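You operate a simulated robot arm through the tools that you are given. There is no shell and no other tool. Be economical: measure what you need, move in short steps, check, and stop when the job is done.

You run a simulated two-armed robot. Do the job below in one go: nothing can be reset, and whatever is moved stays where it is left.

TASK
On the right end of the table, fold the grey rag in half.

It is judged by the outcome, as a careful person would: the job done as asked, and still so three seconds after it is handed in. It fails if anything else is knocked over, pushed out of place, dropped, spilled or broken. Flat cloth is picked up by pressing the open fingertips on it (5 to 10 N) and closing them slowly along it; thin cloth reads only 2 to 8 mm in the jaws.

THE ROBOT
Two 7-joint arms with two-finger grippers on one trunk, on a base that drives. Base frame: it is fixed to the floor where the robot stands at the start and does not move with it; the origin is under the middle of the robot, x ahead of it, y to its left, z up; the surface under the hand at the start is at about z = 880. Units: mm, degrees, N and s.
The left shoulder is at the start at [51, 174, 1177], the right one opposite. With the tool pointing down near the work surface each hand reaches from about 240 to 860 mm from the robot's upright axis, wherever it stands, measured 20 degrees to its own side. Places, roughly: grey rag [500, -200, 900]; right end of the table [700, -400, 900]. Payload 2.94 kg a hand.
Tool frame (each hand has its own): the origin (TCP) lies between the finger pads and is the grasp point; the fingertips stand 30 mm ahead of it; z points along the fingers, y is the line along which they close. The gripper opens to 138 mm. The gripper's body begins 109 mm behind the TCP.
Orientation is that of the tool frame in the base frame, as a unit quaternion [x, y, z, w]. With the fingers straight down and closing along the base's y, the tool's x points along the base's -x, its y along +y and its z along -z.

THE INTERFACE
- The arms move only by the tool drive_tool. It takes "left_deltas", "right_deltas" or both (then of equal length, played together; a hand with none holds still); each is a list of rows, each an object of numbers (a shift or turn left out is 0, a gripper value left out holds the last): "rx", "ry", "rz": the turn, a rotation vector about the base's x, y, z in degrees; "x", "y", "z": the shift along the base's x, y, z in mm; "grip": the finger opening in mm, from 0 to 138. In form: [{"rx": .., "ry": .., "rz": .., "x": .., "y": .., "z": .., "grip": ..}, ...]. A call has 1 to 8 rows; each row shifts and turns the commanded pose from where the row before left it. A row lasts 0.2 s, in which the tool goes at most 50 mm and 8.6 degrees; a call with a longer step from one row to the next is refused whole, and so is a gripper value outside its range. Where a pose cannot be reached the arm comes as near as it can. A force on the tool above 40 N (or 10 N above the force at the start of the call, whichever is more), or a blocked arm, ends the call early, and 0.2 s more pass. Each finger halts on what it meets, pressing with about 34 N; the grip force reading is that of the motor and also rises with nothing between the fingers. The clock runs only during rows and for 0.2 s after the last one: add rows that do not move to give the fingers time. It gives the time, the measured TCP pose, the force on the tool (base axes), the opening and the grip force at its end, in the units of the frame above (readings bear some noise), with the torque about the TCP (base axes, N m) and any sound that the robot's microphone picked up.
- Cameras (640 x 400 px; columns grow to the right, rows downward): "scene" is now at [91, -45.7, 1625.2]; the picture's right is [-0.78, -0.62, 0.00], its down [-0.55, 0.69, -0.48] and it looks along [0.30, -0.37, -0.88] (base axes); focal length 291 px, centre (320, 200). "left" rides on the left gripper at [71, -19, -146] in its tool frame; the picture's right is [0.26, 0.97, 0.00], its down [-0.85, 0.23, -0.48] and it looks along [-0.46, 0.13, 0.88] (tool axes); focal length 280 px, centre (320, 200). "right" rides on the right gripper at [71, 19, -146] in its tool frame; the picture's right is [-0.26, 0.97, 0.00], its down [-0.85, -0.23, -0.48] and it looks along [-0.46, -0.12, 0.88] (tool axes); focal length 280 px, centre (320, 200). There is no depth. A picture from a camera that has moved, and an enlarged one, comes with that camera's place and axes in the base frame and with its lens. The place of the scene camera against the robot may be out by one fixed shift of up to 18 mm in any direction.
- snapshot(camera): a new picture of that camera. It takes no simulated time.
- move_column(by): slides the trunk up (or, below 0, down) by that many mm; the arms and the scene camera ride with it, the base frame stays. It gives what a move gives, with no picture.
- steer(legs): drives the robot by 1 to 6 legs, each [ahead, turn to the left] in mm and degrees, along the robot's own axes; the way and the turn of a leg run together, so that a leg with both is an arc; at most 1500 mm and 180 degrees a leg. The arms and the cameras ride along, it lands a little off, and it stops where it bumps. It gives what a move gives.
- aim_head(pan, tilt): turns the head with the scene camera to pan (to the left, within 120 degrees either way) and tilt (down, from -29 to 69), counted from straight ahead of the robot. It gives what a move gives.
- inspect(camera, box): a new picture of the part [left, top, right, bottom] of that camera's present view, enlarged. It takes no simulated time.
- job_done(): hands the job in; it is judged then, once.

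Go step by step. Nothing tells you exact positions but the pictures and the camera data: compare them with the known pose of the tool, close in by small moves and look again before you grip or let go. The budget is 120 turns and 88 pictures, counting those below and the enlarged ones. Unless the task says otherwise, let go and move clear before handing in, and close with one line.

The tools are called by a JSON object that holds its "method" and its "body". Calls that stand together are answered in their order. drive_tool: Moves the arms, as the interface text tells. Its arguments: {"type":"object","properties":{"left_deltas":{"type":"array","items":{"type":"object","properties":{"rx":{"type":"number"},"ry":{"type":"number"},"rz":{"type":"number"},"x":{"type":"number"},"y":{"type":"number"},"z":{"type":"number"},"grip":{"type":"number"}}}},"right_deltas":{"type":"array","items":{"type":"object","properties":{"rx":{"type":"number"},"ry":{"type":"number"},"rz":{"type":"number"},"x":{"type":"number"},"y":{"type":"number"},"z":{"type":"number"},"grip":{"type":"number"}}}}},"required":[]} The other tools are called the same way: move_column (by) slides the trunk up or down; steer (legs) drives the base; aim_head (pan, tilt) turns the head that bears the scene camera; snapshot (camera) takes a picture; inspect (camera, box) takes an enlarged picture of a part of a camera's view; job_done () hands the job in.

At the start:

```text
clock: 0.0
left_tcp_pos: [509.8, -44.0, 1045.1]
left_ee_rot: [0.001, 1.0, 0.0, -0.001]
left_ft_force: [1.0, 0.2, 0.2]
left_torque: [-0.03, 0.02, 0.01]
left_finger_gap: 138.0
left_grasp_force: 0.1
right_tcp_pos: [433.4, -461.7, 1072.2]
right_ee_rot: [0.0, 1.0, 0.0, 0.0]
right_ft_force: [-0.3, 0.0, -0.8]
right_torque: [0.02, 0.01, 0.01]
right_finger_gap: 137.7
right_grasp_force: 0.0
trunk travel left (down, up): [-350.0, 384.0]
robot x, y, heading: [1.5, -0.9, 0.2]
head pan, tilt: [-51.4, 61.5]
```

scene: 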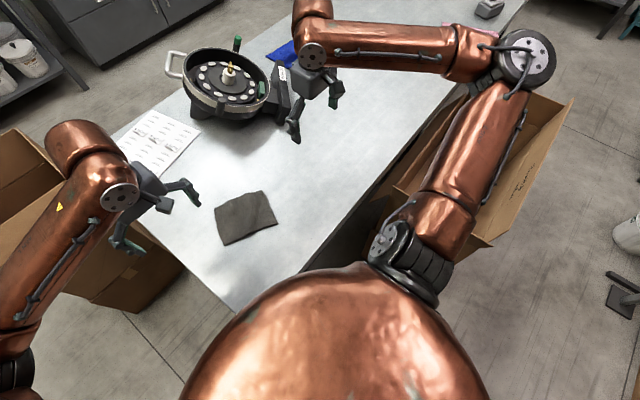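
right: 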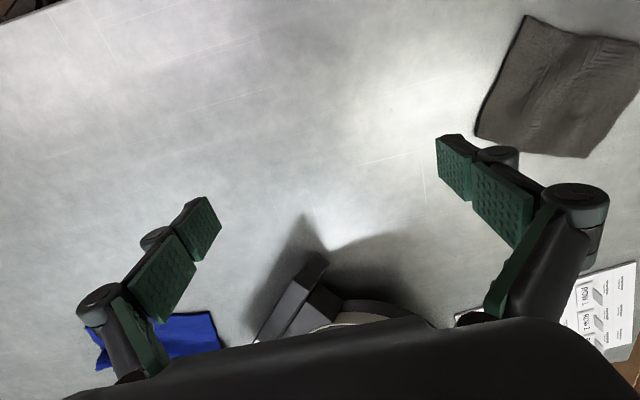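
left: 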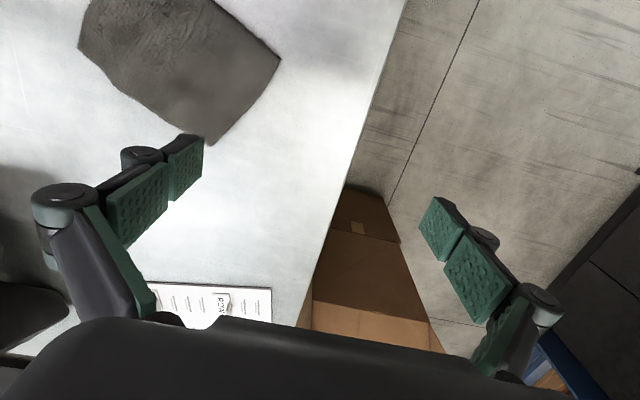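

The rag lies at about A(566,-155), B(500,-286), C(388,-235), D(461,-96), consistent across the three views. I plan to grip near edge C–D with both hands and fold it away from the robot onto A–B, so I first turn both hands in the air to close across that edge.

{"method": "drive_tool", "body": {"left_deltas": [{"rz": -8.36}, {"rz": -8.36}, {"rz": -8.36}, {"rz": -8.36}, {"rz": -8.36}, {"rz": -8.36}, {"rz": -8.36}, {"rz": -8.36}], "right_deltas": [{"rz": 7.9}, {"rz": 7.9}, {"rz": 7.9}, {"rz": 7.9}, {"rz": 7.9}, {"rz": 7.9}, {"rz": 7.9}, {"rz": 7.9}]}}

```text
clock: 1.8
left_tcp_pos: [508.6, -43.6, 1045.9]
left_ee_rot: [0.552, 0.834, 0.0, 0.0]
left_ft_force: [-0.7, 0.1, 0.2]
left_torque: [0.02, 0.01, -0.01]
left_finger_gap: 138.1
left_grasp_force: 0.0
right_tcp_pos: [432.3, -462.0, 1071.5]
right_ee_rot: [-0.526, 0.851, 0.0, 0.001]
right_ft_force: [0.8, -0.4, 0.2]
right_torque: [-0.03, 0.01, -0.01]
right_finger_gap: 137.8
right_grasp_force: 0.1
trunk travel left (down, up): [-350.0, 384.0]
robot x, y, heading: [0.0, 4.0, 0.1]
head pan, tilt: [-51.4, 61.5]
```

Turning works for both arms. I finish the left turn and bring both hands above the near edge, opening narrowed to 45 mm.

{"method": "drive_tool", "body": {"left_deltas": [{"rz": -8.36, "grip": 45, "x": -6, "y": -10}, {"rz": -8.36, "x": -6, "y": -10}, {"rz": -8.36, "x": -6, "y": -10}, {"rz": -8.36, "x": -6, "y": -10}, {"rz": -8.36, "x": -6, "y": -10}, {"rz": -8.36, "x": -6, "y": -10}, {"x": -4, "y": -10}, {"y": -8}], "right_deltas": [{"y": 27, "x": -2, "z": -3, "grip": 45}, {"y": 27, "x": -3, "z": -3}, {"y": 27, "x": -3, "z": -3}, {"y": 27, "x": -3, "z": -4}, {"y": 27, "x": -3, "z": -4}, {"y": 27, "x": -3, "z": -4}, {"y": 27, "x": -2, "z": -3}, {"y": 18, "x": 0, "z": -3}]}}

{"method": "snapshot", "body": {"camera": "scene"}}

{"method": "snapshot", "body": {"camera": "left"}}

{"method": "snapshot", "body": {"camera": "right"}}

```text
clock: 3.6
left_tcp_pos: [469.8, -122.7, 1045.8]
left_ee_rot: [0.853, 0.522, 0.0, 0.0]
left_ft_force: [-0.2, -0.4, 0.7]
left_torque: [0.01, -0.01, 0.0]
left_finger_gap: 45.1
left_grasp_force: 0.0
right_tcp_pos: [412.3, -254.6, 1043.2]
right_ee_rot: [-0.524, 0.852, -0.001, 0.0]
right_ft_force: [0.0, 0.0, -1.5]
right_torque: [0.01, 0.0, 0.0]
right_finger_gap: 44.9
right_grasp_force: 0.0
trunk travel left (down, up): [-350.0, 384.0]
robot x, y, heading: [-2.3, 2.6, 0.0]
head pan, tilt: [-51.4, 61.5]
```

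```text
84 pictures are left
camera scene: at [91.2, -45.6, 1625.2], right [-0.78, -0.62, 0.0], down [-0.55, 0.69, -0.48], along [0.3, -0.37, -0.88], focal length 291 px, centre (320, 200)
```

scene: 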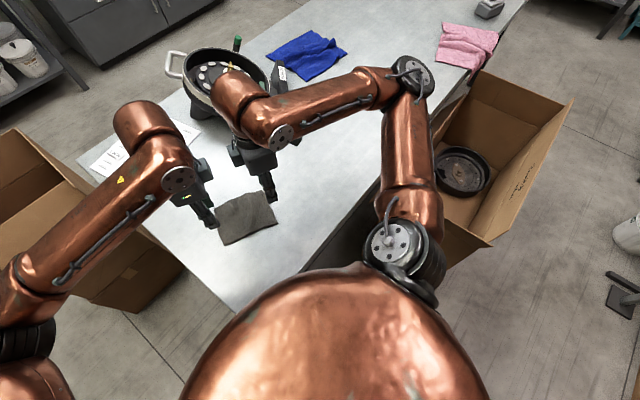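

```text
83 pictures are left
camera left: at [484.6, -49.3, 1193.6], right [0.98, -0.21, 0.0], down [-0.18, -0.86, 0.48], along [-0.1, -0.47, -0.88], focal length 280 px, centre (320, 200)
```

left: 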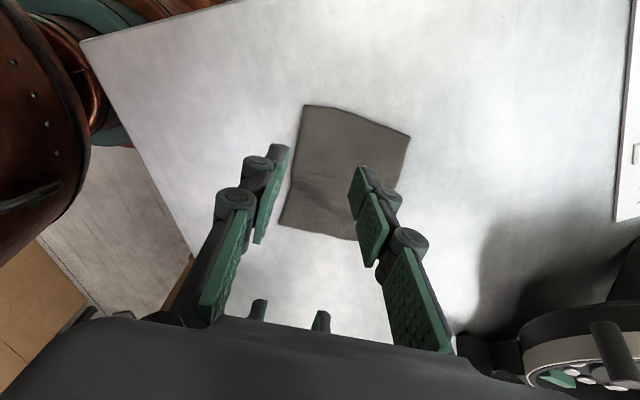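

```text
82 pictures are left
camera right: at [364.4, -308.8, 1189.8], right [-0.74, 0.67, 0.0], down [0.59, 0.65, 0.48], along [0.32, 0.35, -0.88], focal length 280 px, centre (320, 200)
```

right: 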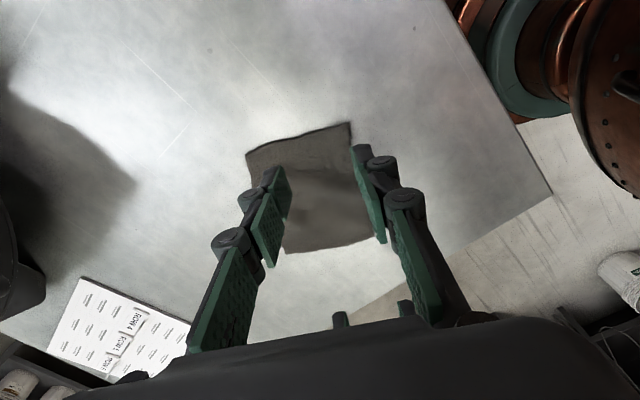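

Both cameras give clean views: near edge from D(457,-100) to C(388,-236), with both hands aligned across it. I shift to 24 mm inside the edge, set 26 mm openings, and descend to just above the rag.

{"method": "drive_tool", "body": {"left_deltas": [{"x": -1, "y": -6, "z": -20, "grip": 26}, {"z": -25}, {"z": -25}, {"z": -25}, {"z": -20}, {}], "right_deltas": [{"x": 6, "y": 26, "z": -17, "grip": 26}, {"z": -25}, {"z": -25}, {"z": -25}, {"z": -20}, {}]}}

{"method": "snapshot", "body": {"camera": "left"}}

{"method": "snapshot", "body": {"camera": "right"}}

```text
clock: 5.0
left_tcp_pos: [467.6, -127.7, 931.1]
left_ee_rot: [0.852, 0.523, 0.0, 0.0]
left_ft_force: [-0.2, -0.2, 0.1]
left_torque: [0.0, -0.02, -0.03]
left_finger_gap: 25.9
left_grasp_force: 0.2
right_tcp_pos: [418.1, -230.1, 933.6]
right_ee_rot: [-0.525, 0.851, 0.0, 0.0]
right_ft_force: [0.2, -0.3, -0.4]
right_torque: [0.01, -0.01, 0.01]
right_finger_gap: 25.6
right_grasp_force: 0.0
trunk travel left (down, up): [-350.0, 384.0]
robot x, y, heading: [-0.5, 0.3, -0.1]
head pan, tilt: [-51.4, 61.5]
```

```text
81 pictures are left
camera left: at [484.1, -55.6, 1078.0], right [0.98, -0.21, 0.0], down [-0.18, -0.86, 0.48], along [-0.1, -0.47, -0.88], focal length 280 px, centre (320, 200)
```

left: 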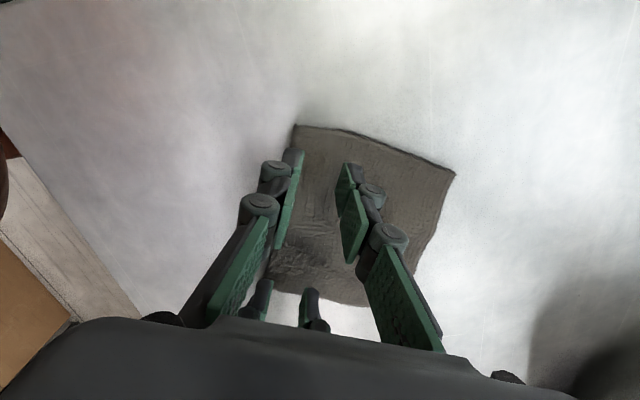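

```text
80 pictures are left
camera right: at [369.5, -284.3, 1079.1], right [-0.74, 0.67, 0.0], down [0.59, 0.65, 0.48], along [0.32, 0.35, -0.88], focal length 280 px, centre (320, 200)
```

right: 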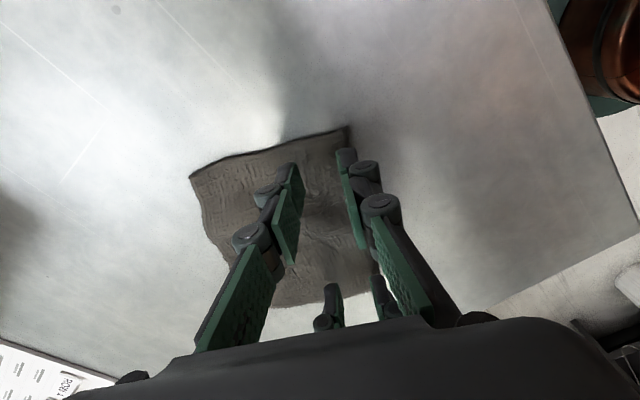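

Fingers straddle a strip just inside the edge. I nudge slightly inward and descend toward contact.

{"method": "drive_tool", "body": {"left_deltas": [{"x": 4, "y": -2, "z": -8}, {"z": -8}, {}], "right_deltas": [{"x": 2, "y": -1, "z": -10}, {"z": -8}, {}]}}

```text
clock: 5.8
left_tcp_pos: [473.4, -128.9, 914.7]
left_ee_rot: [0.853, 0.522, 0.0, 0.0]
left_ft_force: [0.1, 0.3, 0.8]
left_torque: [0.01, 0.01, 0.01]
left_finger_gap: 26.0
left_grasp_force: 0.0
right_tcp_pos: [420.6, -231.2, 916.2]
right_ee_rot: [-0.524, 0.852, 0.0, 0.0]
right_ft_force: [0.1, 0.0, 0.0]
right_torque: [-0.01, 0.0, 0.0]
right_finger_gap: 26.3
right_grasp_force: 0.1
trunk travel left (down, up): [-350.0, 384.0]
robot x, y, heading: [-2.5, -2.7, -0.1]
head pan, tilt: [-51.4, 61.5]
```

{"method": "drive_tool", "body": {"left_deltas": [{"z": -2}, {"z": -1}, {}], "right_deltas": [{"z": -3}, {"z": -2}, {}]}}

```text
clock: 6.6
left_tcp_pos: [471.5, -130.3, 912.4]
left_ee_rot: [0.852, 0.523, 0.001, 0.001]
left_ft_force: [0.6, 0.6, 6.9]
left_torque: [0.01, -0.04, 0.01]
left_finger_gap: 25.7
left_grasp_force: 0.1
right_tcp_pos: [421.1, -230.5, 913.4]
right_ee_rot: [-0.524, 0.852, -0.001, 0.002]
right_ft_force: [-0.6, -2.3, 14.5]
right_torque: [-0.05, -0.05, -0.04]
right_finger_gap: 25.5
right_grasp_force: 0.0
trunk travel left (down, up): [-350.0, 384.0]
robot x, y, heading: [-1.3, 0.2, -0.2]
head pan, tilt: [-51.4, 61.5]
```

Both hands are in contact (about 7 N and 14 N). I ease the right hand slightly and close both slowly.

{"method": "drive_tool", "body": {"left_deltas": [{"grip": 23}, {"grip": 20}, {"grip": 17}, {"grip": 14}, {"grip": 11}, {"grip": 8}, {"grip": 5}, {"grip": 2}], "right_deltas": [{"grip": 23, "z": 0.7}, {"grip": 20}, {"grip": 17}, {"grip": 14}, {"grip": 11}, {"grip": 8}, {"grip": 5}, {"grip": 2}]}}

{"method": "drive_tool", "body": {"left_deltas": [{"grip": 0}, {}, {}], "right_deltas": [{"grip": 0}, {}, {}]}}

{"method": "snapshot", "body": {"camera": "left"}}

{"method": "snapshot", "body": {"camera": "right"}}

```text
clock: 8.4
left_tcp_pos: [471.3, -129.7, 911.5]
left_ee_rot: [0.853, 0.522, 0.0, 0.0]
left_ft_force: [-0.2, -0.3, 2.6]
left_torque: [-0.01, 0.03, 0.0]
left_finger_gap: 3.1
left_grasp_force: 26.3
right_tcp_pos: [420.6, -230.3, 911.8]
right_ee_rot: [-0.524, 0.852, 0.001, 0.0]
right_ft_force: [0.8, 2.1, 5.1]
right_torque: [0.05, 0.01, -0.02]
right_finger_gap: 2.3
right_grasp_force: 29.6
trunk travel left (down, up): [-350.0, 384.0]
robot x, y, heading: [-1.2, 2.1, -0.2]
head pan, tilt: [-51.4, 61.5]
```

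```text
clock: 9.2
left_tcp_pos: [471.9, -129.0, 911.6]
left_ee_rot: [0.853, 0.523, 0.0, 0.0]
left_ft_force: [0.6, -1.4, 1.1]
left_torque: [-0.04, 0.0, -0.06]
left_finger_gap: 3.5
left_grasp_force: 32.2
right_tcp_pos: [420.3, -230.3, 910.8]
right_ee_rot: [-0.524, 0.852, 0.0, 0.0]
right_ft_force: [1.0, 1.5, 5.6]
right_torque: [0.06, 0.01, 0.01]
right_finger_gap: 2.7
right_grasp_force: 31.3
trunk travel left (down, up): [-350.0, 384.0]
robot x, y, heading: [0.8, 0.2, -0.1]
head pan, tilt: [-51.4, 61.5]
```

```text
79 pictures are left
camera left: at [487.0, -57.5, 1059.5], right [0.98, -0.21, 0.0], down [-0.18, -0.86, 0.48], along [-0.1, -0.47, -0.88], focal length 280 px, centre (320, 200)
```

left: 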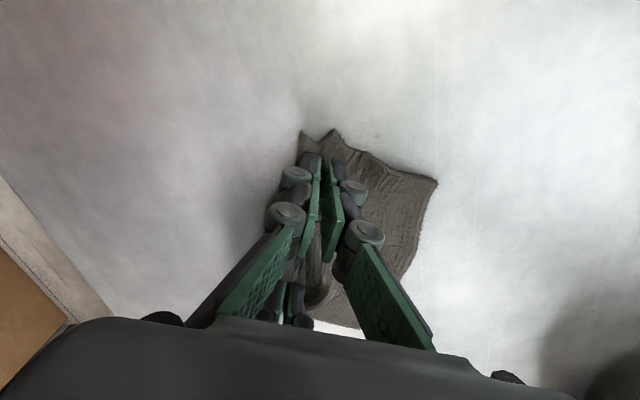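

```text
78 pictures are left
camera right: at [372.0, -284.4, 1057.6], right [-0.74, 0.67, 0.0], down [0.59, 0.65, 0.48], along [0.32, 0.35, -0.88], focal length 280 px, centre (320, 200)
```

right: 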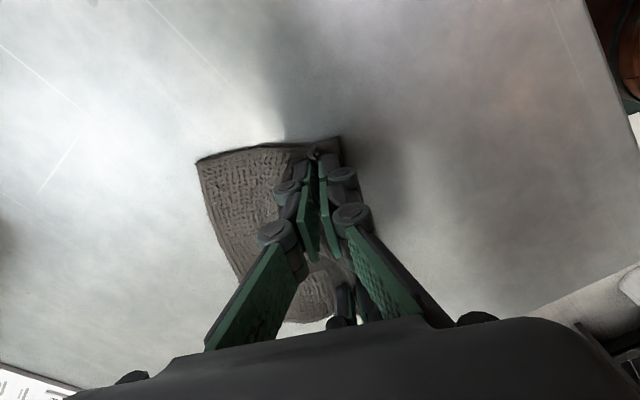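

Both hands hold a pinched ridge, but it leaves a loose hem outside that would end up folded back. I'd rather hold the very edge, so I spread the ridge back out by opening slowly while pressed, then lift and look.

{"method": "drive_tool", "body": {"left_deltas": [{"grip": 6}, {"grip": 12}, {"grip": 18}, {"grip": 24}, {"grip": 28}, {"z": 8}, {"z": 12}], "right_deltas": [{"grip": 6}, {"grip": 12}, {"grip": 18}, {"grip": 24}, {"grip": 28}, {"z": 8}, {"z": 12}]}}

{"method": "snapshot", "body": {"camera": "left"}}

{"method": "snapshot", "body": {"camera": "right"}}

```text
clock: 10.8
left_tcp_pos: [470.3, -128.5, 931.8]
left_ee_rot: [0.853, 0.522, -0.001, 0.0]
left_ft_force: [-0.4, 0.1, -0.2]
left_torque: [0.02, -0.01, 0.0]
left_finger_gap: 28.2
left_grasp_force: 0.0
right_tcp_pos: [421.5, -228.9, 930.6]
right_ee_rot: [-0.524, 0.851, -0.001, -0.001]
right_ft_force: [0.7, -0.1, -0.3]
right_torque: [0.01, -0.05, -0.01]
right_finger_gap: 28.0
right_grasp_force: 0.1
trunk travel left (down, up): [-350.0, 384.0]
robot x, y, heading: [-2.2, -1.5, 0.2]
head pan, tilt: [-51.4, 61.5]
```

```text
77 pictures are left
camera left: at [486.4, -56.6, 1078.7], right [0.98, -0.2, 0.0], down [-0.18, -0.86, 0.48], along [-0.1, -0.47, -0.88], focal length 280 px, centre (320, 200)
```

left: 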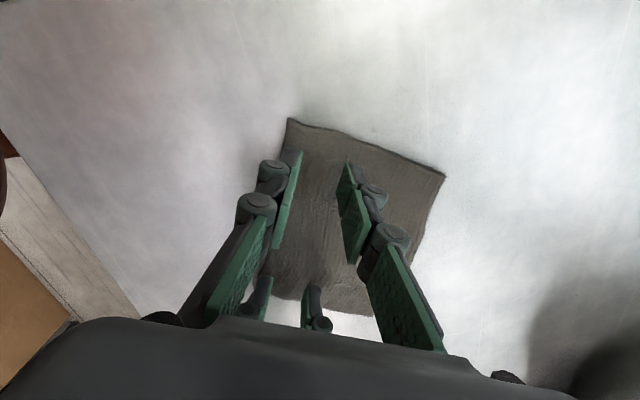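

```text
76 pictures are left
camera right: at [372.9, -283.8, 1077.6], right [-0.74, 0.67, 0.0], down [0.59, 0.65, 0.47], along [0.32, 0.35, -0.88], focal length 280 px, centre (320, 200)
```

right: 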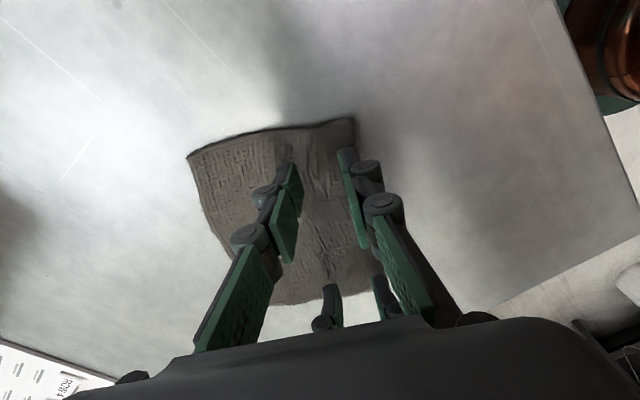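

The rag spread back flat. Now I grip the edge proper: outer fingers just outside the cloth and slightly lower (6° tilt), inner fingers on it.

{"method": "drive_tool", "body": {"left_deltas": [{"x": -15.7, "y": 12.5, "rx": -2.7, "ry": -5.4, "grip": 34}, {"z": -8}, {}], "right_deltas": [{"x": -20.5, "y": 6, "rx": -2.7, "ry": -5.4, "grip": 34}, {"z": -8}, {}]}}

{"method": "snapshot", "body": {"camera": "left"}}

{"method": "snapshot", "body": {"camera": "right"}}

```text
clock: 11.6
left_tcp_pos: [455.3, -116.1, 923.5]
left_ee_rot: [0.852, 0.521, 0.027, 0.046]
left_ft_force: [-0.3, -0.5, -0.1]
left_torque: [0.02, -0.03, -0.01]
left_finger_gap: 33.7
left_grasp_force: 0.1
right_tcp_pos: [421.4, -229.9, 923.5]
right_ee_rot: [-0.524, 0.852, 0.0, 0.0]
right_ft_force: [-0.3, 0.1, 0.4]
right_torque: [-0.01, -0.02, 0.01]
right_finger_gap: 34.0
right_grasp_force: 0.0
right hand out of reach, approached as far as the arm can: row 1
trunk travel left (down, up): [-350.0, 384.0]
robot x, y, heading: [3.7, 0.7, -0.2]
head pan, tilt: [-51.4, 61.5]
```

```text
75 pictures are left
camera left: at [457.1, -37.9, 1068.4], right [0.97, -0.2, 0.1], down [-0.23, -0.84, 0.5], along [-0.02, -0.51, -0.86], focal length 280 px, centre (320, 200)
```

left: 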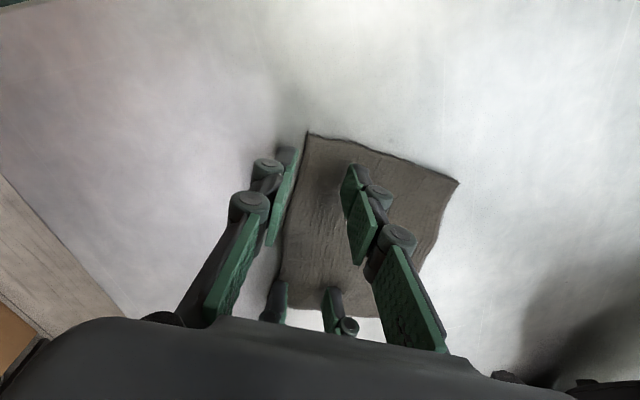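

```text
74 pictures are left
camera right: at [372.5, -283.4, 1069.8], right [-0.74, 0.67, 0.0], down [0.59, 0.65, 0.48], along [0.32, 0.35, -0.88], focal length 280 px, centre (320, 200)
```

right: 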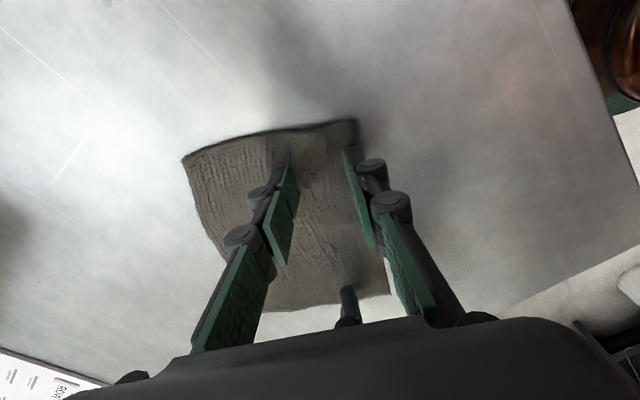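

The right hand is at its near reach limit, so the tilted pose was refused there. I lift both hands and back the robot off about 90 mm.

{"method": "drive_tool", "body": {"left_deltas": [{"z": 30}, {"z": 30}], "right_deltas": [{"z": 30}, {"z": 30}]}}

{"method": "steer", "body": {"legs": [[-90, 0]]}}

```text
clock: 12.2
left_tcp_pos: [454.9, -114.5, 983.0]
left_ee_rot: [0.852, 0.521, 0.028, 0.044]
left_ft_force: [-0.6, -0.3, 0.4]
left_torque: [0.0, -0.03, 0.02]
left_finger_gap: 34.1
left_grasp_force: 0.2
right_tcp_pos: [421.8, -230.4, 984.4]
right_ee_rot: [-0.524, 0.852, 0.0, 0.001]
right_ft_force: [0.2, 0.0, -1.2]
right_torque: [0.02, -0.02, -0.01]
right_finger_gap: 33.8
right_grasp_force: 0.0
trunk travel left (down, up): [-350.0, 384.0]
robot x, y, heading: [2.4, -0.9, -0.0]
head pan, tilt: [-51.4, 61.5]
```

```text
clock: 13.3
left_tcp_pos: [384.7, -114.7, 978.0]
left_ee_rot: [0.851, 0.524, 0.021, 0.04]
left_ft_force: [-0.2, 1.3, 0.4]
left_torque: [-0.04, -0.11, 0.0]
left_finger_gap: 34.0
left_grasp_force: 0.1
right_tcp_pos: [349.0, -229.4, 978.6]
right_ee_rot: [-0.525, 0.851, 0.005, -0.007]
right_ft_force: [-1.1, 0.9, -0.1]
right_torque: [-0.04, -0.15, 0.0]
right_finger_gap: 34.1
right_grasp_force: 0.1
trunk travel left (down, up): [-350.0, 384.0]
robot x, y, heading: [-90.3, 1.4, -0.0]
head pan, tilt: [-51.4, 61.5]
```

{"method": "drive_tool", "body": {"left_deltas": [{"x": 30}, {"x": 30}, {}], "right_deltas": [{"x": 20, "rx": -2.7, "ry": -5.4}, {"x": 20}, {}]}}

```text
clock: 14.1
left_tcp_pos: [423.6, -116.3, 982.5]
left_ee_rot: [0.85, 0.524, 0.029, 0.044]
left_ft_force: [-0.4, 0.3, 0.0]
left_torque: [0.0, 0.01, 0.0]
left_finger_gap: 34.0
left_grasp_force: 0.1
right_tcp_pos: [369.8, -255.5, 1002.0]
right_ee_rot: [-0.524, 0.85, -0.045, 0.03]
right_ft_force: [0.9, -0.5, -0.4]
right_torque: [0.03, 0.01, 0.0]
right_finger_gap: 33.8
right_grasp_force: 0.1
right hand out of reach, approached as far as the arm can: row 1
trunk travel left (down, up): [-350.0, 384.0]
robot x, y, heading: [-87.9, 4.1, 0.3]
head pan, tilt: [-51.4, 61.5]
```

{"method": "drive_tool", "body": {"left_deltas": [{"x": 16, "z": -11}, {"x": 15, "z": -11}, {}], "right_deltas": [{"x": 16, "y": 16, "z": -21}, {"x": 15, "y": 16.5, "z": -21}, {}]}}

{"method": "drive_tool", "body": {"left_deltas": [{"z": -18}, {"z": -18}, {}], "right_deltas": [{"z": -18}, {"z": -18}, {}]}}

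{"method": "snapshot", "body": {"camera": "left"}}

{"method": "snapshot", "body": {"camera": "right"}}

```text
clock: 14.9
left_tcp_pos: [442.0, -114.9, 966.3]
left_ee_rot: [0.851, 0.522, 0.034, 0.048]
left_ft_force: [-0.3, -0.3, -0.2]
left_torque: [0.04, -0.1, -0.01]
left_finger_gap: 33.9
left_grasp_force: 0.0
right_tcp_pos: [389.3, -222.1, 964.4]
right_ee_rot: [-0.524, 0.85, -0.051, 0.034]
right_ft_force: [-0.1, 0.5, 0.9]
right_torque: [0.02, -0.1, -0.01]
right_finger_gap: 34.1
right_grasp_force: 0.1
trunk travel left (down, up): [-350.0, 384.0]
robot x, y, heading: [-90.2, -0.3, -0.0]
head pan, tilt: [-51.4, 61.5]
```

```text
clock: 15.7
left_tcp_pos: [445.9, -113.6, 927.5]
left_ee_rot: [0.85, 0.523, 0.033, 0.047]
left_ft_force: [0.6, -0.4, 0.7]
left_torque: [0.01, 0.01, 0.03]
left_finger_gap: 34.1
left_grasp_force: 0.1
right_tcp_pos: [393.7, -222.5, 928.5]
right_ee_rot: [-0.524, 0.85, -0.048, 0.034]
right_ft_force: [-0.9, -0.1, 0.6]
right_torque: [0.01, -0.01, -0.01]
right_finger_gap: 34.1
right_grasp_force: 0.0
trunk travel left (down, up): [-350.0, 384.0]
robot x, y, heading: [-89.1, 2.5, -0.0]
head pan, tilt: [-51.4, 61.5]
```

```text
73 pictures are left
camera left: at [446.4, -36.2, 1073.0], right [0.97, -0.2, 0.11], down [-0.23, -0.84, 0.49], along [0.0, -0.51, -0.86], focal length 280 px, centre (320, 200)
```

left: 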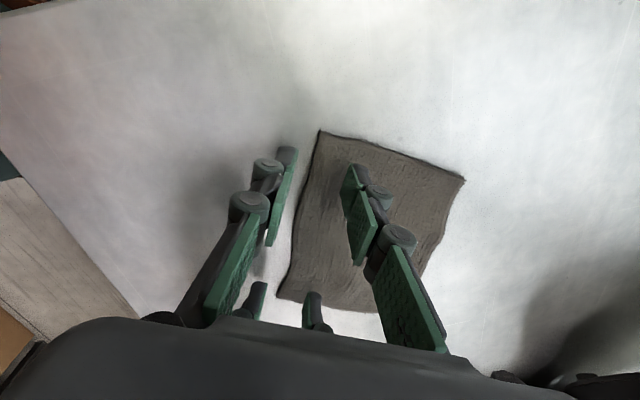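

```text
72 pictures are left
camera right: at [329.6, -270.1, 1070.8], right [-0.74, 0.67, -0.11], down [0.53, 0.68, 0.5], along [0.41, 0.31, -0.86], focal length 280 px, centre (320, 200)
```

right: 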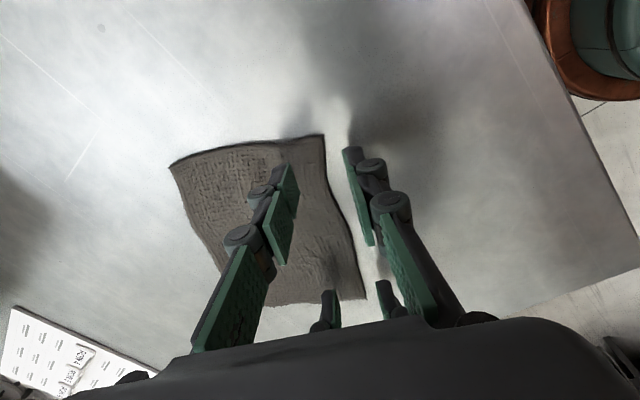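

Outer fingers stand about 12 mm outside the edge. I shift 8 mm inward and descend to near contact.

{"method": "drive_tool", "body": {"left_deltas": [{"x": 7.5, "y": -2.5, "z": -8}, {"z": -2}, {}], "right_deltas": [{"x": 6.5, "y": -1.5, "z": -9}, {"z": -2}, {}]}}

{"method": "inspect", "body": {"camera": "left", "box": [200, 100, 480, 340]}}

{"method": "inspect", "body": {"camera": "right", "box": [160, 100, 440, 340]}}

```text
clock: 16.5
left_tcp_pos: [454.2, -117.8, 919.2]
left_ee_rot: [0.851, 0.522, 0.033, 0.048]
left_ft_force: [-0.1, -0.4, -0.1]
left_torque: [0.01, 0.0, 0.03]
left_finger_gap: 34.0
left_grasp_force: 0.0
right_tcp_pos: [400.6, -224.6, 916.7]
right_ee_rot: [-0.524, 0.85, -0.048, 0.032]
right_ft_force: [-0.5, 0.0, -0.4]
right_torque: [0.01, 0.01, -0.02]
right_finger_gap: 34.0
right_grasp_force: 0.1
trunk travel left (down, up): [-350.0, 384.0]
robot x, y, heading: [-88.7, 1.2, -0.1]
head pan, tilt: [-51.4, 61.5]
```

```text
1.67 times, centred on (340, 220) of left
camera zoom: at [453.9, -38.8, 1063.5], right [0.97, -0.2, 0.11], down [-0.23, -0.84, 0.49], along [0.0, -0.51, -0.86], focal length 467 px, centre (287, 167)
```

zoom: 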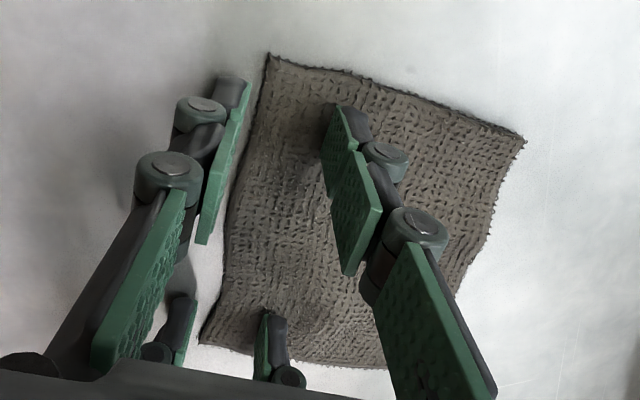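

```text
1.67 times, centred on (300, 220) of right
camera zoom: at [336.3, -272.0, 1058.9], right [-0.74, 0.67, -0.11], down [0.54, 0.68, 0.5], along [0.41, 0.31, -0.86], focal length 467 px, centre (353, 167)
```

zoom: 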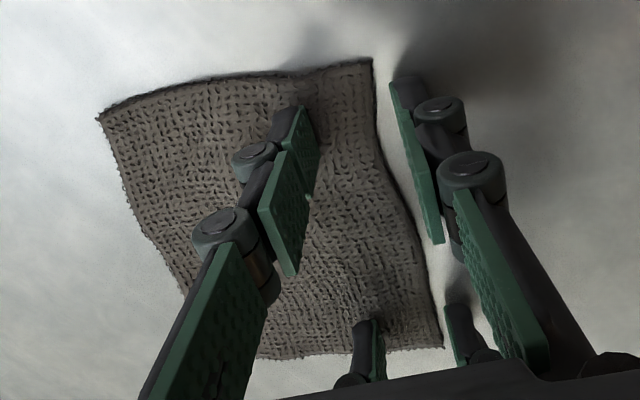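

Placement is right: outer fingers a few mm outside the edge, inner on the cloth. I lower to contact.

{"method": "drive_tool", "body": {"left_deltas": [{"z": -3}, {"z": -2}, {}], "right_deltas": [{"z": -2}, {"z": -1}, {}]}}

```text
clock: 17.3
left_tcp_pos: [454.4, -118.1, 912.7]
left_ee_rot: [0.851, 0.523, 0.033, 0.048]
left_ft_force: [0.9, 0.1, -1.2]
left_torque: [0.01, 0.0, 0.0]
left_finger_gap: 33.8
left_grasp_force: 0.0
right_tcp_pos: [399.2, -225.0, 912.6]
right_ee_rot: [-0.524, 0.85, -0.047, 0.033]
right_ft_force: [-0.2, 0.2, 0.1]
right_torque: [0.04, 0.05, 0.0]
right_finger_gap: 33.8
right_grasp_force: 0.1
trunk travel left (down, up): [-350.0, 384.0]
robot x, y, heading: [-87.8, 5.2, 0.4]
head pan, tilt: [-51.4, 61.5]
```

{"method": "drive_tool", "body": {"left_deltas": [{"z": -1.5}, {"z": -1}, {}], "right_deltas": [{"z": -1.5}, {"z": -1}, {}]}}

```text
clock: 18.1
left_tcp_pos: [453.2, -117.0, 912.0]
left_ee_rot: [0.85, 0.523, 0.033, 0.048]
left_ft_force: [-0.3, -0.1, 0.8]
left_torque: [-0.01, 0.0, 0.03]
left_finger_gap: 34.1
left_grasp_force: 0.1
right_tcp_pos: [400.2, -223.6, 912.0]
right_ee_rot: [-0.524, 0.85, -0.049, 0.034]
right_ft_force: [-1.6, -0.7, 11.6]
right_torque: [0.06, 0.33, 0.05]
right_finger_gap: 33.8
right_grasp_force: 0.0
trunk travel left (down, up): [-350.0, 384.0]
robot x, y, heading: [-89.4, 1.2, -0.2]
head pan, tilt: [-51.4, 61.5]
```

{"method": "drive_tool", "body": {"left_deltas": [{"z": -1.2}, {}], "right_deltas": [{}, {}]}}

```text
clock: 18.7
left_tcp_pos: [453.8, -117.9, 912.6]
left_ee_rot: [0.85, 0.523, 0.032, 0.05]
left_ft_force: [-0.7, 0.8, 12.6]
left_torque: [0.12, 0.3, -0.01]
left_finger_gap: 34.0
left_grasp_force: 0.0
right_tcp_pos: [398.5, -223.9, 912.9]
right_ee_rot: [-0.524, 0.85, -0.048, 0.034]
right_ft_force: [-0.4, 0.8, 8.3]
right_torque: [0.07, 0.19, 0.0]
right_finger_gap: 33.9
right_grasp_force: 0.0
trunk travel left (down, up): [-350.0, 384.0]
robot x, y, heading: [-87.5, -1.6, 0.2]
head pan, tilt: [-51.4, 61.5]
```

Only the outer fingers carry load; I reduce the tilt to about 2.5° so the inner fingers also press the cloth.

{"method": "drive_tool", "body": {"left_deltas": [{"rx": 1.5, "ry": 3.0, "z": 0.3}, {}], "right_deltas": [{"rx": 1.5, "ry": 3.0, "z": 0.0}, {}]}}

```text
clock: 19.3
left_tcp_pos: [454.2, -117.8, 913.0]
left_ee_rot: [0.852, 0.523, 0.017, 0.023]
left_ft_force: [0.9, -0.3, 8.8]
left_torque: [-0.08, -0.17, 0.0]
left_finger_gap: 34.7
left_grasp_force: 0.3
right_tcp_pos: [399.0, -224.5, 910.3]
right_ee_rot: [-0.524, 0.851, -0.023, 0.017]
right_ft_force: [1.3, 1.8, 7.1]
right_torque: [-0.04, -0.12, -0.02]
right_finger_gap: 34.4
right_grasp_force: 0.3
trunk travel left (down, up): [-350.0, 384.0]
robot x, y, heading: [-90.1, 1.1, 0.1]
head pan, tilt: [-51.4, 61.5]
```

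Now the inner fingers press the cloth with about 7–9 N. I close slowly.

{"method": "drive_tool", "body": {"left_deltas": [{"grip": 30}, {"grip": 26}, {"grip": 22}, {"grip": 18}, {"grip": 14}, {"grip": 10}, {"grip": 6}, {"grip": 3}], "right_deltas": [{"grip": 30}, {"grip": 26}, {"grip": 22}, {"grip": 18}, {"grip": 14}, {"grip": 10}, {"grip": 6}, {"grip": 3}]}}

{"method": "drive_tool", "body": {"left_deltas": [{"grip": 0}, {}], "right_deltas": [{"grip": 0}, {}]}}

{"method": "inspect", "body": {"camera": "left", "box": [200, 100, 480, 340]}}

{"method": "inspect", "body": {"camera": "right", "box": [160, 100, 440, 340]}}

```text
clock: 21.1
left_tcp_pos: [453.3, -117.3, 911.2]
left_ee_rot: [0.852, 0.523, 0.017, 0.023]
left_ft_force: [0.4, -1.3, 2.9]
left_torque: [-0.07, -0.03, -0.03]
left_finger_gap: 5.5
left_grasp_force: 5.1
right_tcp_pos: [398.4, -223.4, 911.0]
right_ee_rot: [-0.524, 0.851, -0.023, 0.017]
right_ft_force: [0.8, 0.9, 0.9]
right_torque: [0.05, -0.01, -0.01]
right_finger_gap: 4.2
right_grasp_force: 14.4
trunk travel left (down, up): [-350.0, 384.0]
robot x, y, heading: [-90.1, -1.8, -0.3]
head pan, tilt: [-51.4, 61.5]
```

```text
clock: 21.7
left_tcp_pos: [453.5, -117.0, 910.3]
left_ee_rot: [0.852, 0.523, 0.018, 0.023]
left_ft_force: [0.4, -1.5, 2.5]
left_torque: [-0.04, 0.0, 0.0]
left_finger_gap: 3.6
left_grasp_force: 33.0
right_tcp_pos: [398.9, -223.0, 912.1]
right_ee_rot: [-0.525, 0.851, -0.023, 0.017]
right_ft_force: [0.7, 1.6, 2.0]
right_torque: [0.09, 0.03, -0.01]
right_finger_gap: 3.3
right_grasp_force: 32.3
trunk travel left (down, up): [-350.0, 384.0]
robot x, y, heading: [-89.6, 1.8, -0.1]
head pan, tilt: [-51.4, 61.5]
```

```text
1.67 times, centred on (340, 220) of left
camera zoom: at [462.0, -42.3, 1057.8], right [0.98, -0.2, 0.06], down [-0.2, -0.85, 0.48], along [-0.05, -0.48, -0.87], focal length 467 px, centre (287, 167)
```

zoom: 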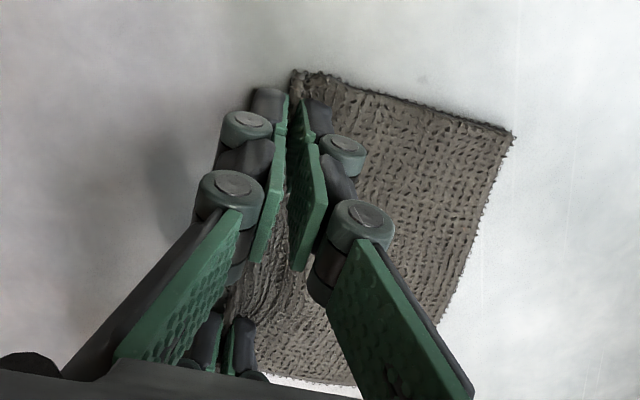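

```text
1.67 times, centred on (300, 220) of right
camera zoom: at [343.0, -275.3, 1056.1], right [-0.74, 0.67, -0.05], down [0.56, 0.66, 0.49], along [0.37, 0.34, -0.87], focal length 467 px, centre (353, 167)
```

zoom: 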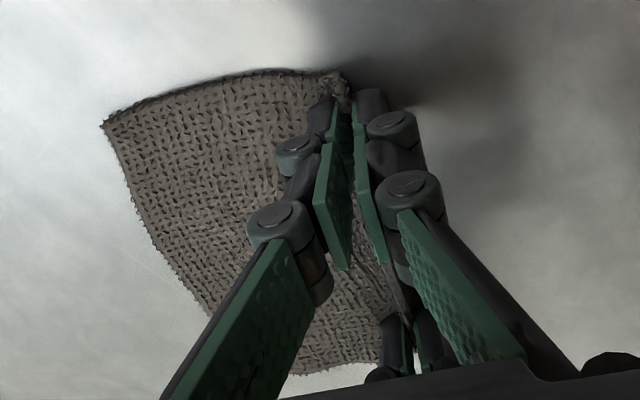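

Both hands now hold the edge itself (3–4 mm). I start the fold: a rising arc away from the robot with the fingers tilting back toward it, stopping halfway to look.

{"method": "drive_tool", "body": {"left_deltas": [{"x": 3.9, "y": -2.0, "z": 10, "rx": 2.7, "ry": 5.4}, {"x": 6.3, "y": -3.1, "z": 9, "rx": 2.7, "ry": 5.4}, {"x": 8.3, "y": -4.2, "z": 8, "rx": 2.7, "ry": 5.4}, {"x": 10.1, "y": -5.1, "z": 5, "rx": 2.7, "ry": 5.4}, {"x": 11.3, "y": -5.6, "z": 3, "rx": 2.7, "ry": 5.4}, {"x": 11.1, "y": -5.6, "rx": 2.7, "ry": 5.4}, {}], "right_deltas": [{"x": 3.9, "y": -2.0, "z": 10, "rx": 2.7, "ry": 5.4}, {"x": 6.3, "y": -3.1, "z": 9, "rx": 2.7, "ry": 5.4}, {"x": 8.3, "y": -4.2, "z": 8, "rx": 2.7, "ry": 5.4}, {"x": 10.1, "y": -5.1, "z": 5, "rx": 2.7, "ry": 5.4}, {"x": 11.3, "y": -5.6, "z": 3, "rx": 2.7, "ry": 5.4}, {"x": 11.1, "y": -5.6, "rx": 2.7, "ry": 5.4}, {}]}}

{"method": "snapshot", "body": {"camera": "left"}}

{"method": "snapshot", "body": {"camera": "right"}}

{"method": "snapshot", "body": {"camera": "scene"}}

```text
clock: 23.3
left_tcp_pos: [472.2, -127.1, 943.8]
left_ee_rot: [0.832, 0.504, -0.12, -0.198]
left_ft_force: [0.2, -1.3, -0.5]
left_torque: [0.07, -0.03, -0.01]
left_finger_gap: 1.9
left_grasp_force: 29.9
left hand out of reach, approached as far as the arm can: row 5, 6
right_tcp_pos: [450.3, -250.6, 945.1]
right_ee_rot: [-0.503, 0.816, 0.243, -0.149]
right_ft_force: [2.2, 0.8, 2.2]
right_torque: [0.11, 0.15, -0.05]
right_finger_gap: 3.9
right_grasp_force: 37.1
trunk travel left (down, up): [-350.0, 384.0]
robot x, y, heading: [-87.1, -1.1, 0.0]
head pan, tilt: [-51.4, 61.5]
```

```text
67 pictures are left
camera left: at [549.7, -86.7, 1084.4], right [0.88, -0.17, -0.44], down [-0.02, -0.95, 0.32], along [-0.47, -0.27, -0.84], focal length 280 px, centre (320, 200)
```

left: 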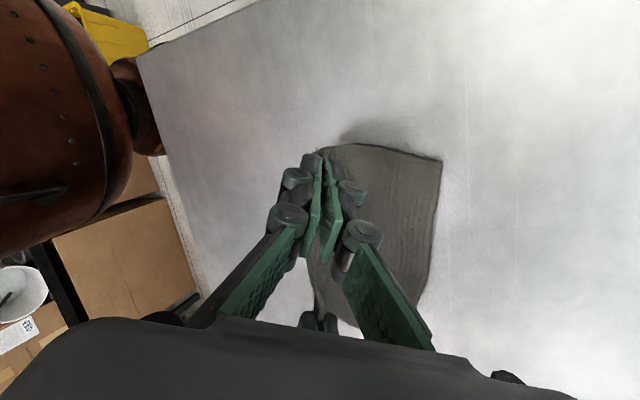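

```text
66 pictures are left
camera right: at [474.6, -341.9, 1078.6], right [-0.6, 0.6, 0.53], down [0.79, 0.55, 0.28], along [-0.13, 0.58, -0.8], focal length 280 px, centre (320, 200)
```

right: 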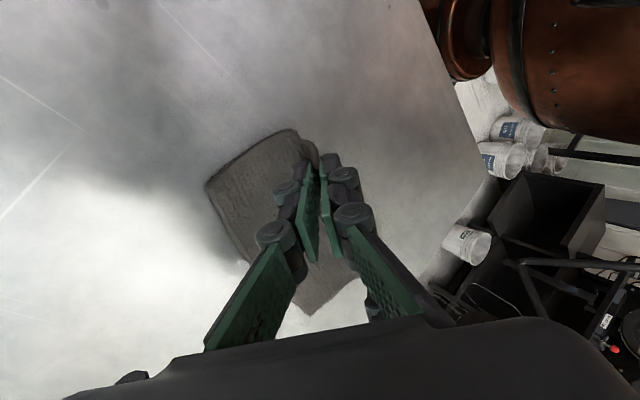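

```text
65 pictures are left
camera scene: at [1.7, -46.8, 1625.2], right [-0.78, -0.62, 0.0], down [-0.55, 0.69, -0.48], along [0.3, -0.37, -0.88], focal length 291 px, centre (320, 200)
```

scene: 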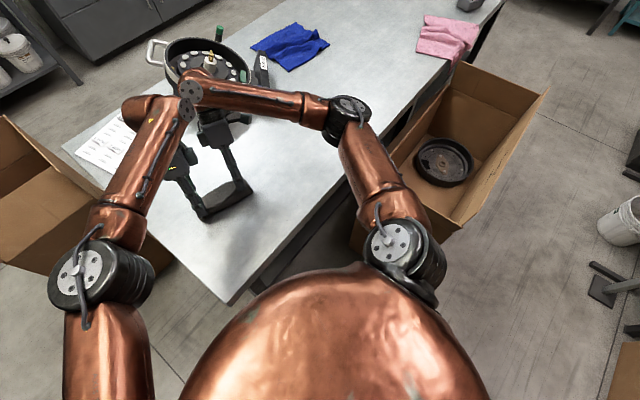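

The left hand hit a wrist limit partway, and its gap reads small. I look closely at whether it still holds the cloth.

{"method": "inspect", "body": {"camera": "left", "box": [260, 110, 460, 270]}}

{"method": "inspect", "body": {"camera": "scene", "box": [160, 120, 280, 230]}}

{"method": "inspect", "body": {"camera": "right", "box": [180, 100, 420, 340]}}

```text
2.50 times, centred on (360, 190) of left
camera zoom: at [549.7, -86.7, 1084.4], right [0.88, -0.17, -0.44], down [-0.02, -0.95, 0.32], along [-0.47, -0.27, -0.84], focal length 701 px, centre (220, 225)
```

zoom: 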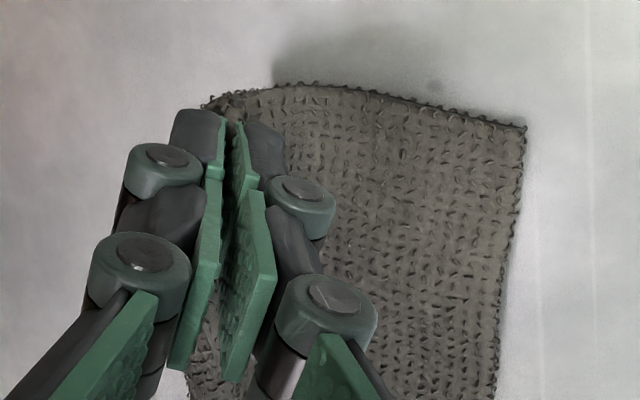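

```text
3.64 times, centred on (220, 175) of scene
camera zoom: at [1.7, -46.8, 1625.2], right [-0.78, -0.62, 0.0], down [-0.55, 0.69, -0.48], along [0.3, -0.37, -0.88], focal length 1059 px, centre (684, 291)
```

zoom: 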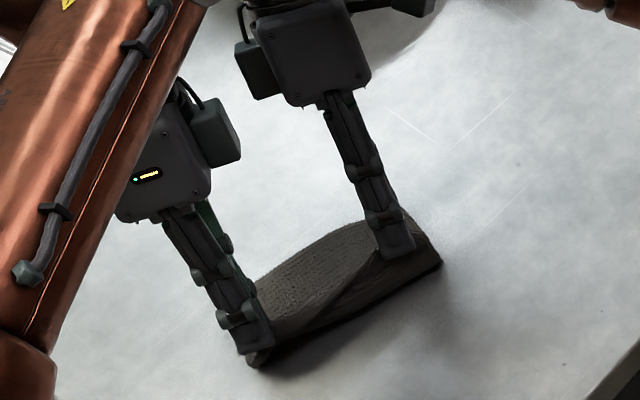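

```text
1.67 times, centred on (300, 220) of right
camera zoom: at [474.6, -341.9, 1078.6], right [-0.6, 0.6, 0.53], down [0.79, 0.55, 0.28], along [-0.13, 0.58, -0.8], focal length 467 px, centre (353, 167)
```

zoom: 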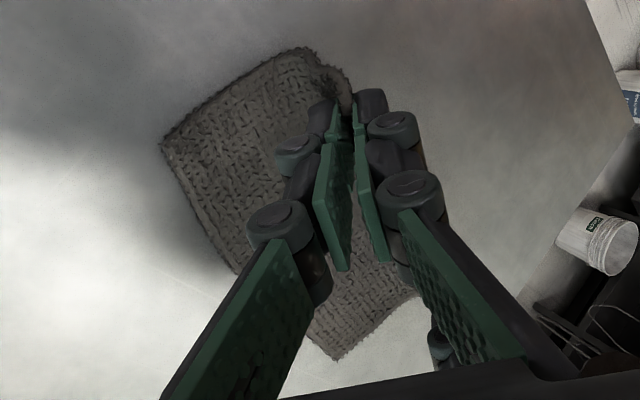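

Both hands still hold the edge. I reduce the left tilt and bring the left hand level with the right before continuing.

{"method": "drive_tool", "body": {"left_deltas": [{"rx": -2.9, "ry": -5.8, "x": 10, "y": -4}, {"x": 9, "y": -4.5}, {"x": 9, "y": -4.5}, {}]}}

{"method": "inspect", "body": {"camera": "scene", "box": [160, 120, 280, 230]}}

```text
clock: 24.3
left_tcp_pos: [501.8, -137.4, 943.6]
left_ee_rot: [0.841, 0.512, -0.092, -0.151]
left_ft_force: [0.4, -0.9, -0.4]
left_torque: [-0.01, -0.02, 0.03]
left_finger_gap: 4.0
left_grasp_force: 29.1
right_tcp_pos: [449.2, -249.8, 945.8]
right_ee_rot: [-0.502, 0.817, 0.243, -0.147]
right_ft_force: [2.7, -0.4, 1.0]
right_torque: [0.02, 0.09, 0.0]
right_finger_gap: 3.8
right_grasp_force: 36.6
trunk travel left (down, up): [-350.0, 384.0]
robot x, y, heading: [-91.7, 1.5, 0.3]
head pan, tilt: [-51.4, 61.5]
```

```text
3.64 times, centred on (220, 175) of scene
camera zoom: at [1.8, -45.6, 1625.2], right [-0.78, -0.63, 0.0], down [-0.55, 0.69, -0.48], along [0.3, -0.37, -0.88], focal length 1059 px, centre (684, 291)
```

zoom: 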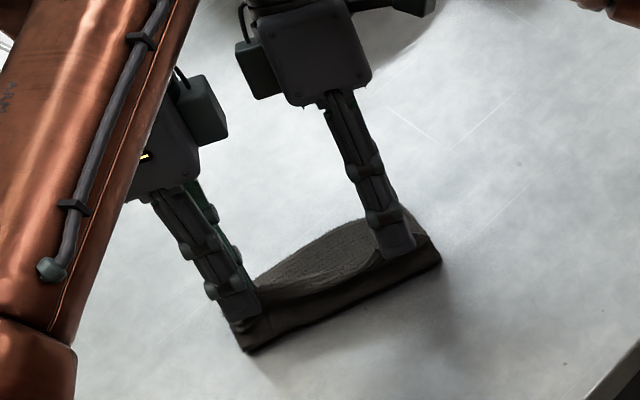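

The near edge stands over the middle with a neat loop. I continue the arc forward and down to the far edge.

{"method": "drive_tool", "body": {"left_deltas": [{"x": 10.7, "y": -6.4, "z": -2}, {"x": 8.9, "y": -5.5, "z": -4}, {"x": 7.2, "y": -3.6, "z": -5}, {"x": 5.4, "y": -2.7, "z": -6}, {"x": 3.6, "y": -1.8, "z": -4}, {}], "right_deltas": [{"x": 10.7, "y": -4.4, "z": -2}, {"x": 8.9, "y": -3.5, "z": -4}, {"x": 7.2, "y": -3.6, "z": -5}, {"x": 5.4, "y": -2.7, "z": -6}, {"x": 3.6, "y": -1.8, "z": -4}, {}]}}

{"method": "snapshot", "body": {"camera": "left"}}

{"method": "snapshot", "body": {"camera": "right"}}

{"method": "inspect", "body": {"camera": "scene", "box": [160, 120, 280, 230]}}

```text
clock: 25.7
left_tcp_pos: [512.6, -132.8, 928.0]
left_ee_rot: [0.841, 0.512, -0.091, -0.15]
left_ft_force: [-0.6, -0.5, -2.0]
left_torque: [-0.08, 0.02, 0.02]
left_finger_gap: 6.6
left_grasp_force: 33.7
left hand out of reach, approached as far as the arm can: row 1, 2, 3, 4
right_tcp_pos: [485.4, -264.7, 923.9]
right_ee_rot: [-0.503, 0.816, 0.242, -0.147]
right_ft_force: [-5.0, -13.9, 1.2]
right_torque: [-0.25, -0.03, 0.08]
right_finger_gap: 2.0
right_grasp_force: 26.8
trunk travel left (down, up): [-350.0, 384.0]
robot x, y, heading: [-94.1, -2.9, -0.1]
head pan, tilt: [-51.4, 61.5]
```

```text
60 pictures are left
camera left: at [573.5, -85.1, 1074.0], right [0.92, -0.18, -0.33], down [-0.05, -0.93, 0.37], along [-0.38, -0.32, -0.87], focal length 280 px, centre (320, 200)
```

left: 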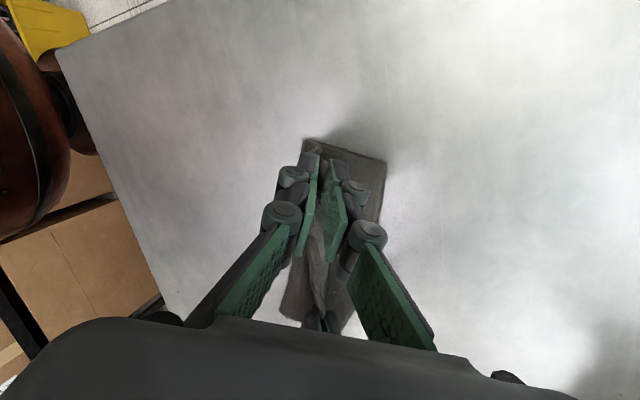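

```text
59 pictures are left
camera right: at [511.8, -356.5, 1057.6], right [-0.6, 0.6, 0.53], down [0.79, 0.55, 0.28], along [-0.13, 0.58, -0.8], focal length 280 px, centre (320, 200)
```

right: 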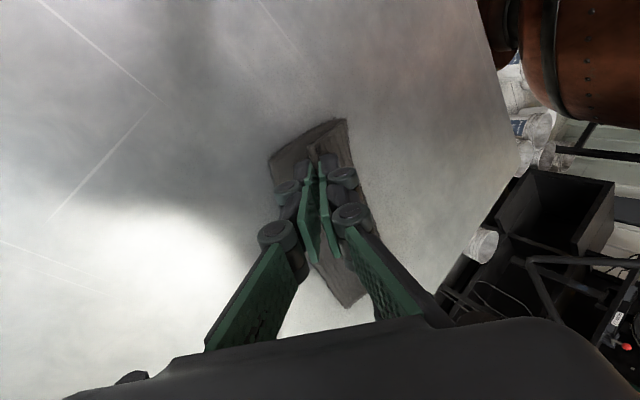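

```text
3.64 times, centred on (220, 175) of scene
camera zoom: at [2.5, -45.0, 1625.2], right [-0.78, -0.63, 0.0], down [-0.55, 0.69, -0.48], along [0.3, -0.37, -0.88], focal length 1059 px, centre (684, 291)
```

zoom: 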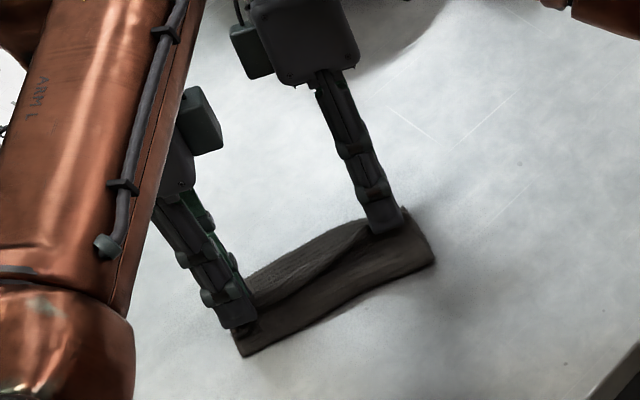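

The left hand stopped short again and the right hand feels a 14 N sideways force. I check whether the arms touch.

{"method": "snapshot", "body": {"camera": "scene"}}

{"method": "drive_tool", "body": {"left_deltas": [{}]}}

```text
57 pictures are left
camera scene: at [2.5, -45.0, 1625.2], right [-0.78, -0.63, 0.0], down [-0.55, 0.69, -0.48], along [0.3, -0.37, -0.88], focal length 291 px, centre (320, 200)
```

scene: 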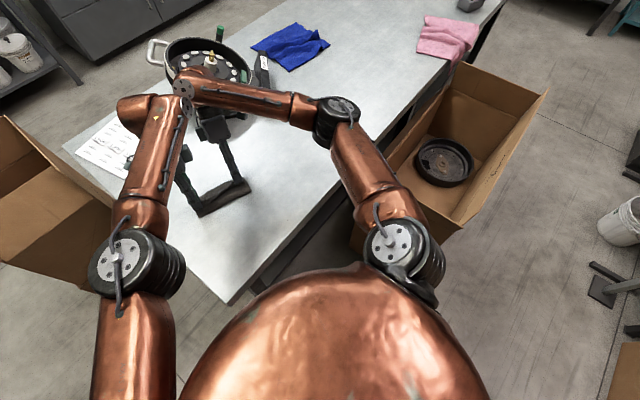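

```text
clock: 26.1
left_tcp_pos: [511.3, -134.0, 928.6]
left_ee_rot: [0.841, 0.512, -0.09, -0.149]
left_ft_force: [0.3, -1.0, -1.7]
left_torque: [0.03, 0.01, 0.02]
left_finger_gap: 6.1
left_grasp_force: 32.4
right_tcp_pos: [486.0, -264.8, 924.6]
right_ee_rot: [-0.502, 0.817, 0.243, -0.148]
right_ft_force: [0.6, -0.2, 1.6]
right_torque: [0.02, -0.05, -0.01]
right_finger_gap: 3.5
right_grasp_force: 36.2
trunk travel left (down, up): [-350.0, 384.0]
robot x, y, heading: [-86.9, 0.3, 0.1]
head pan, tilt: [-51.4, 61.5]
```

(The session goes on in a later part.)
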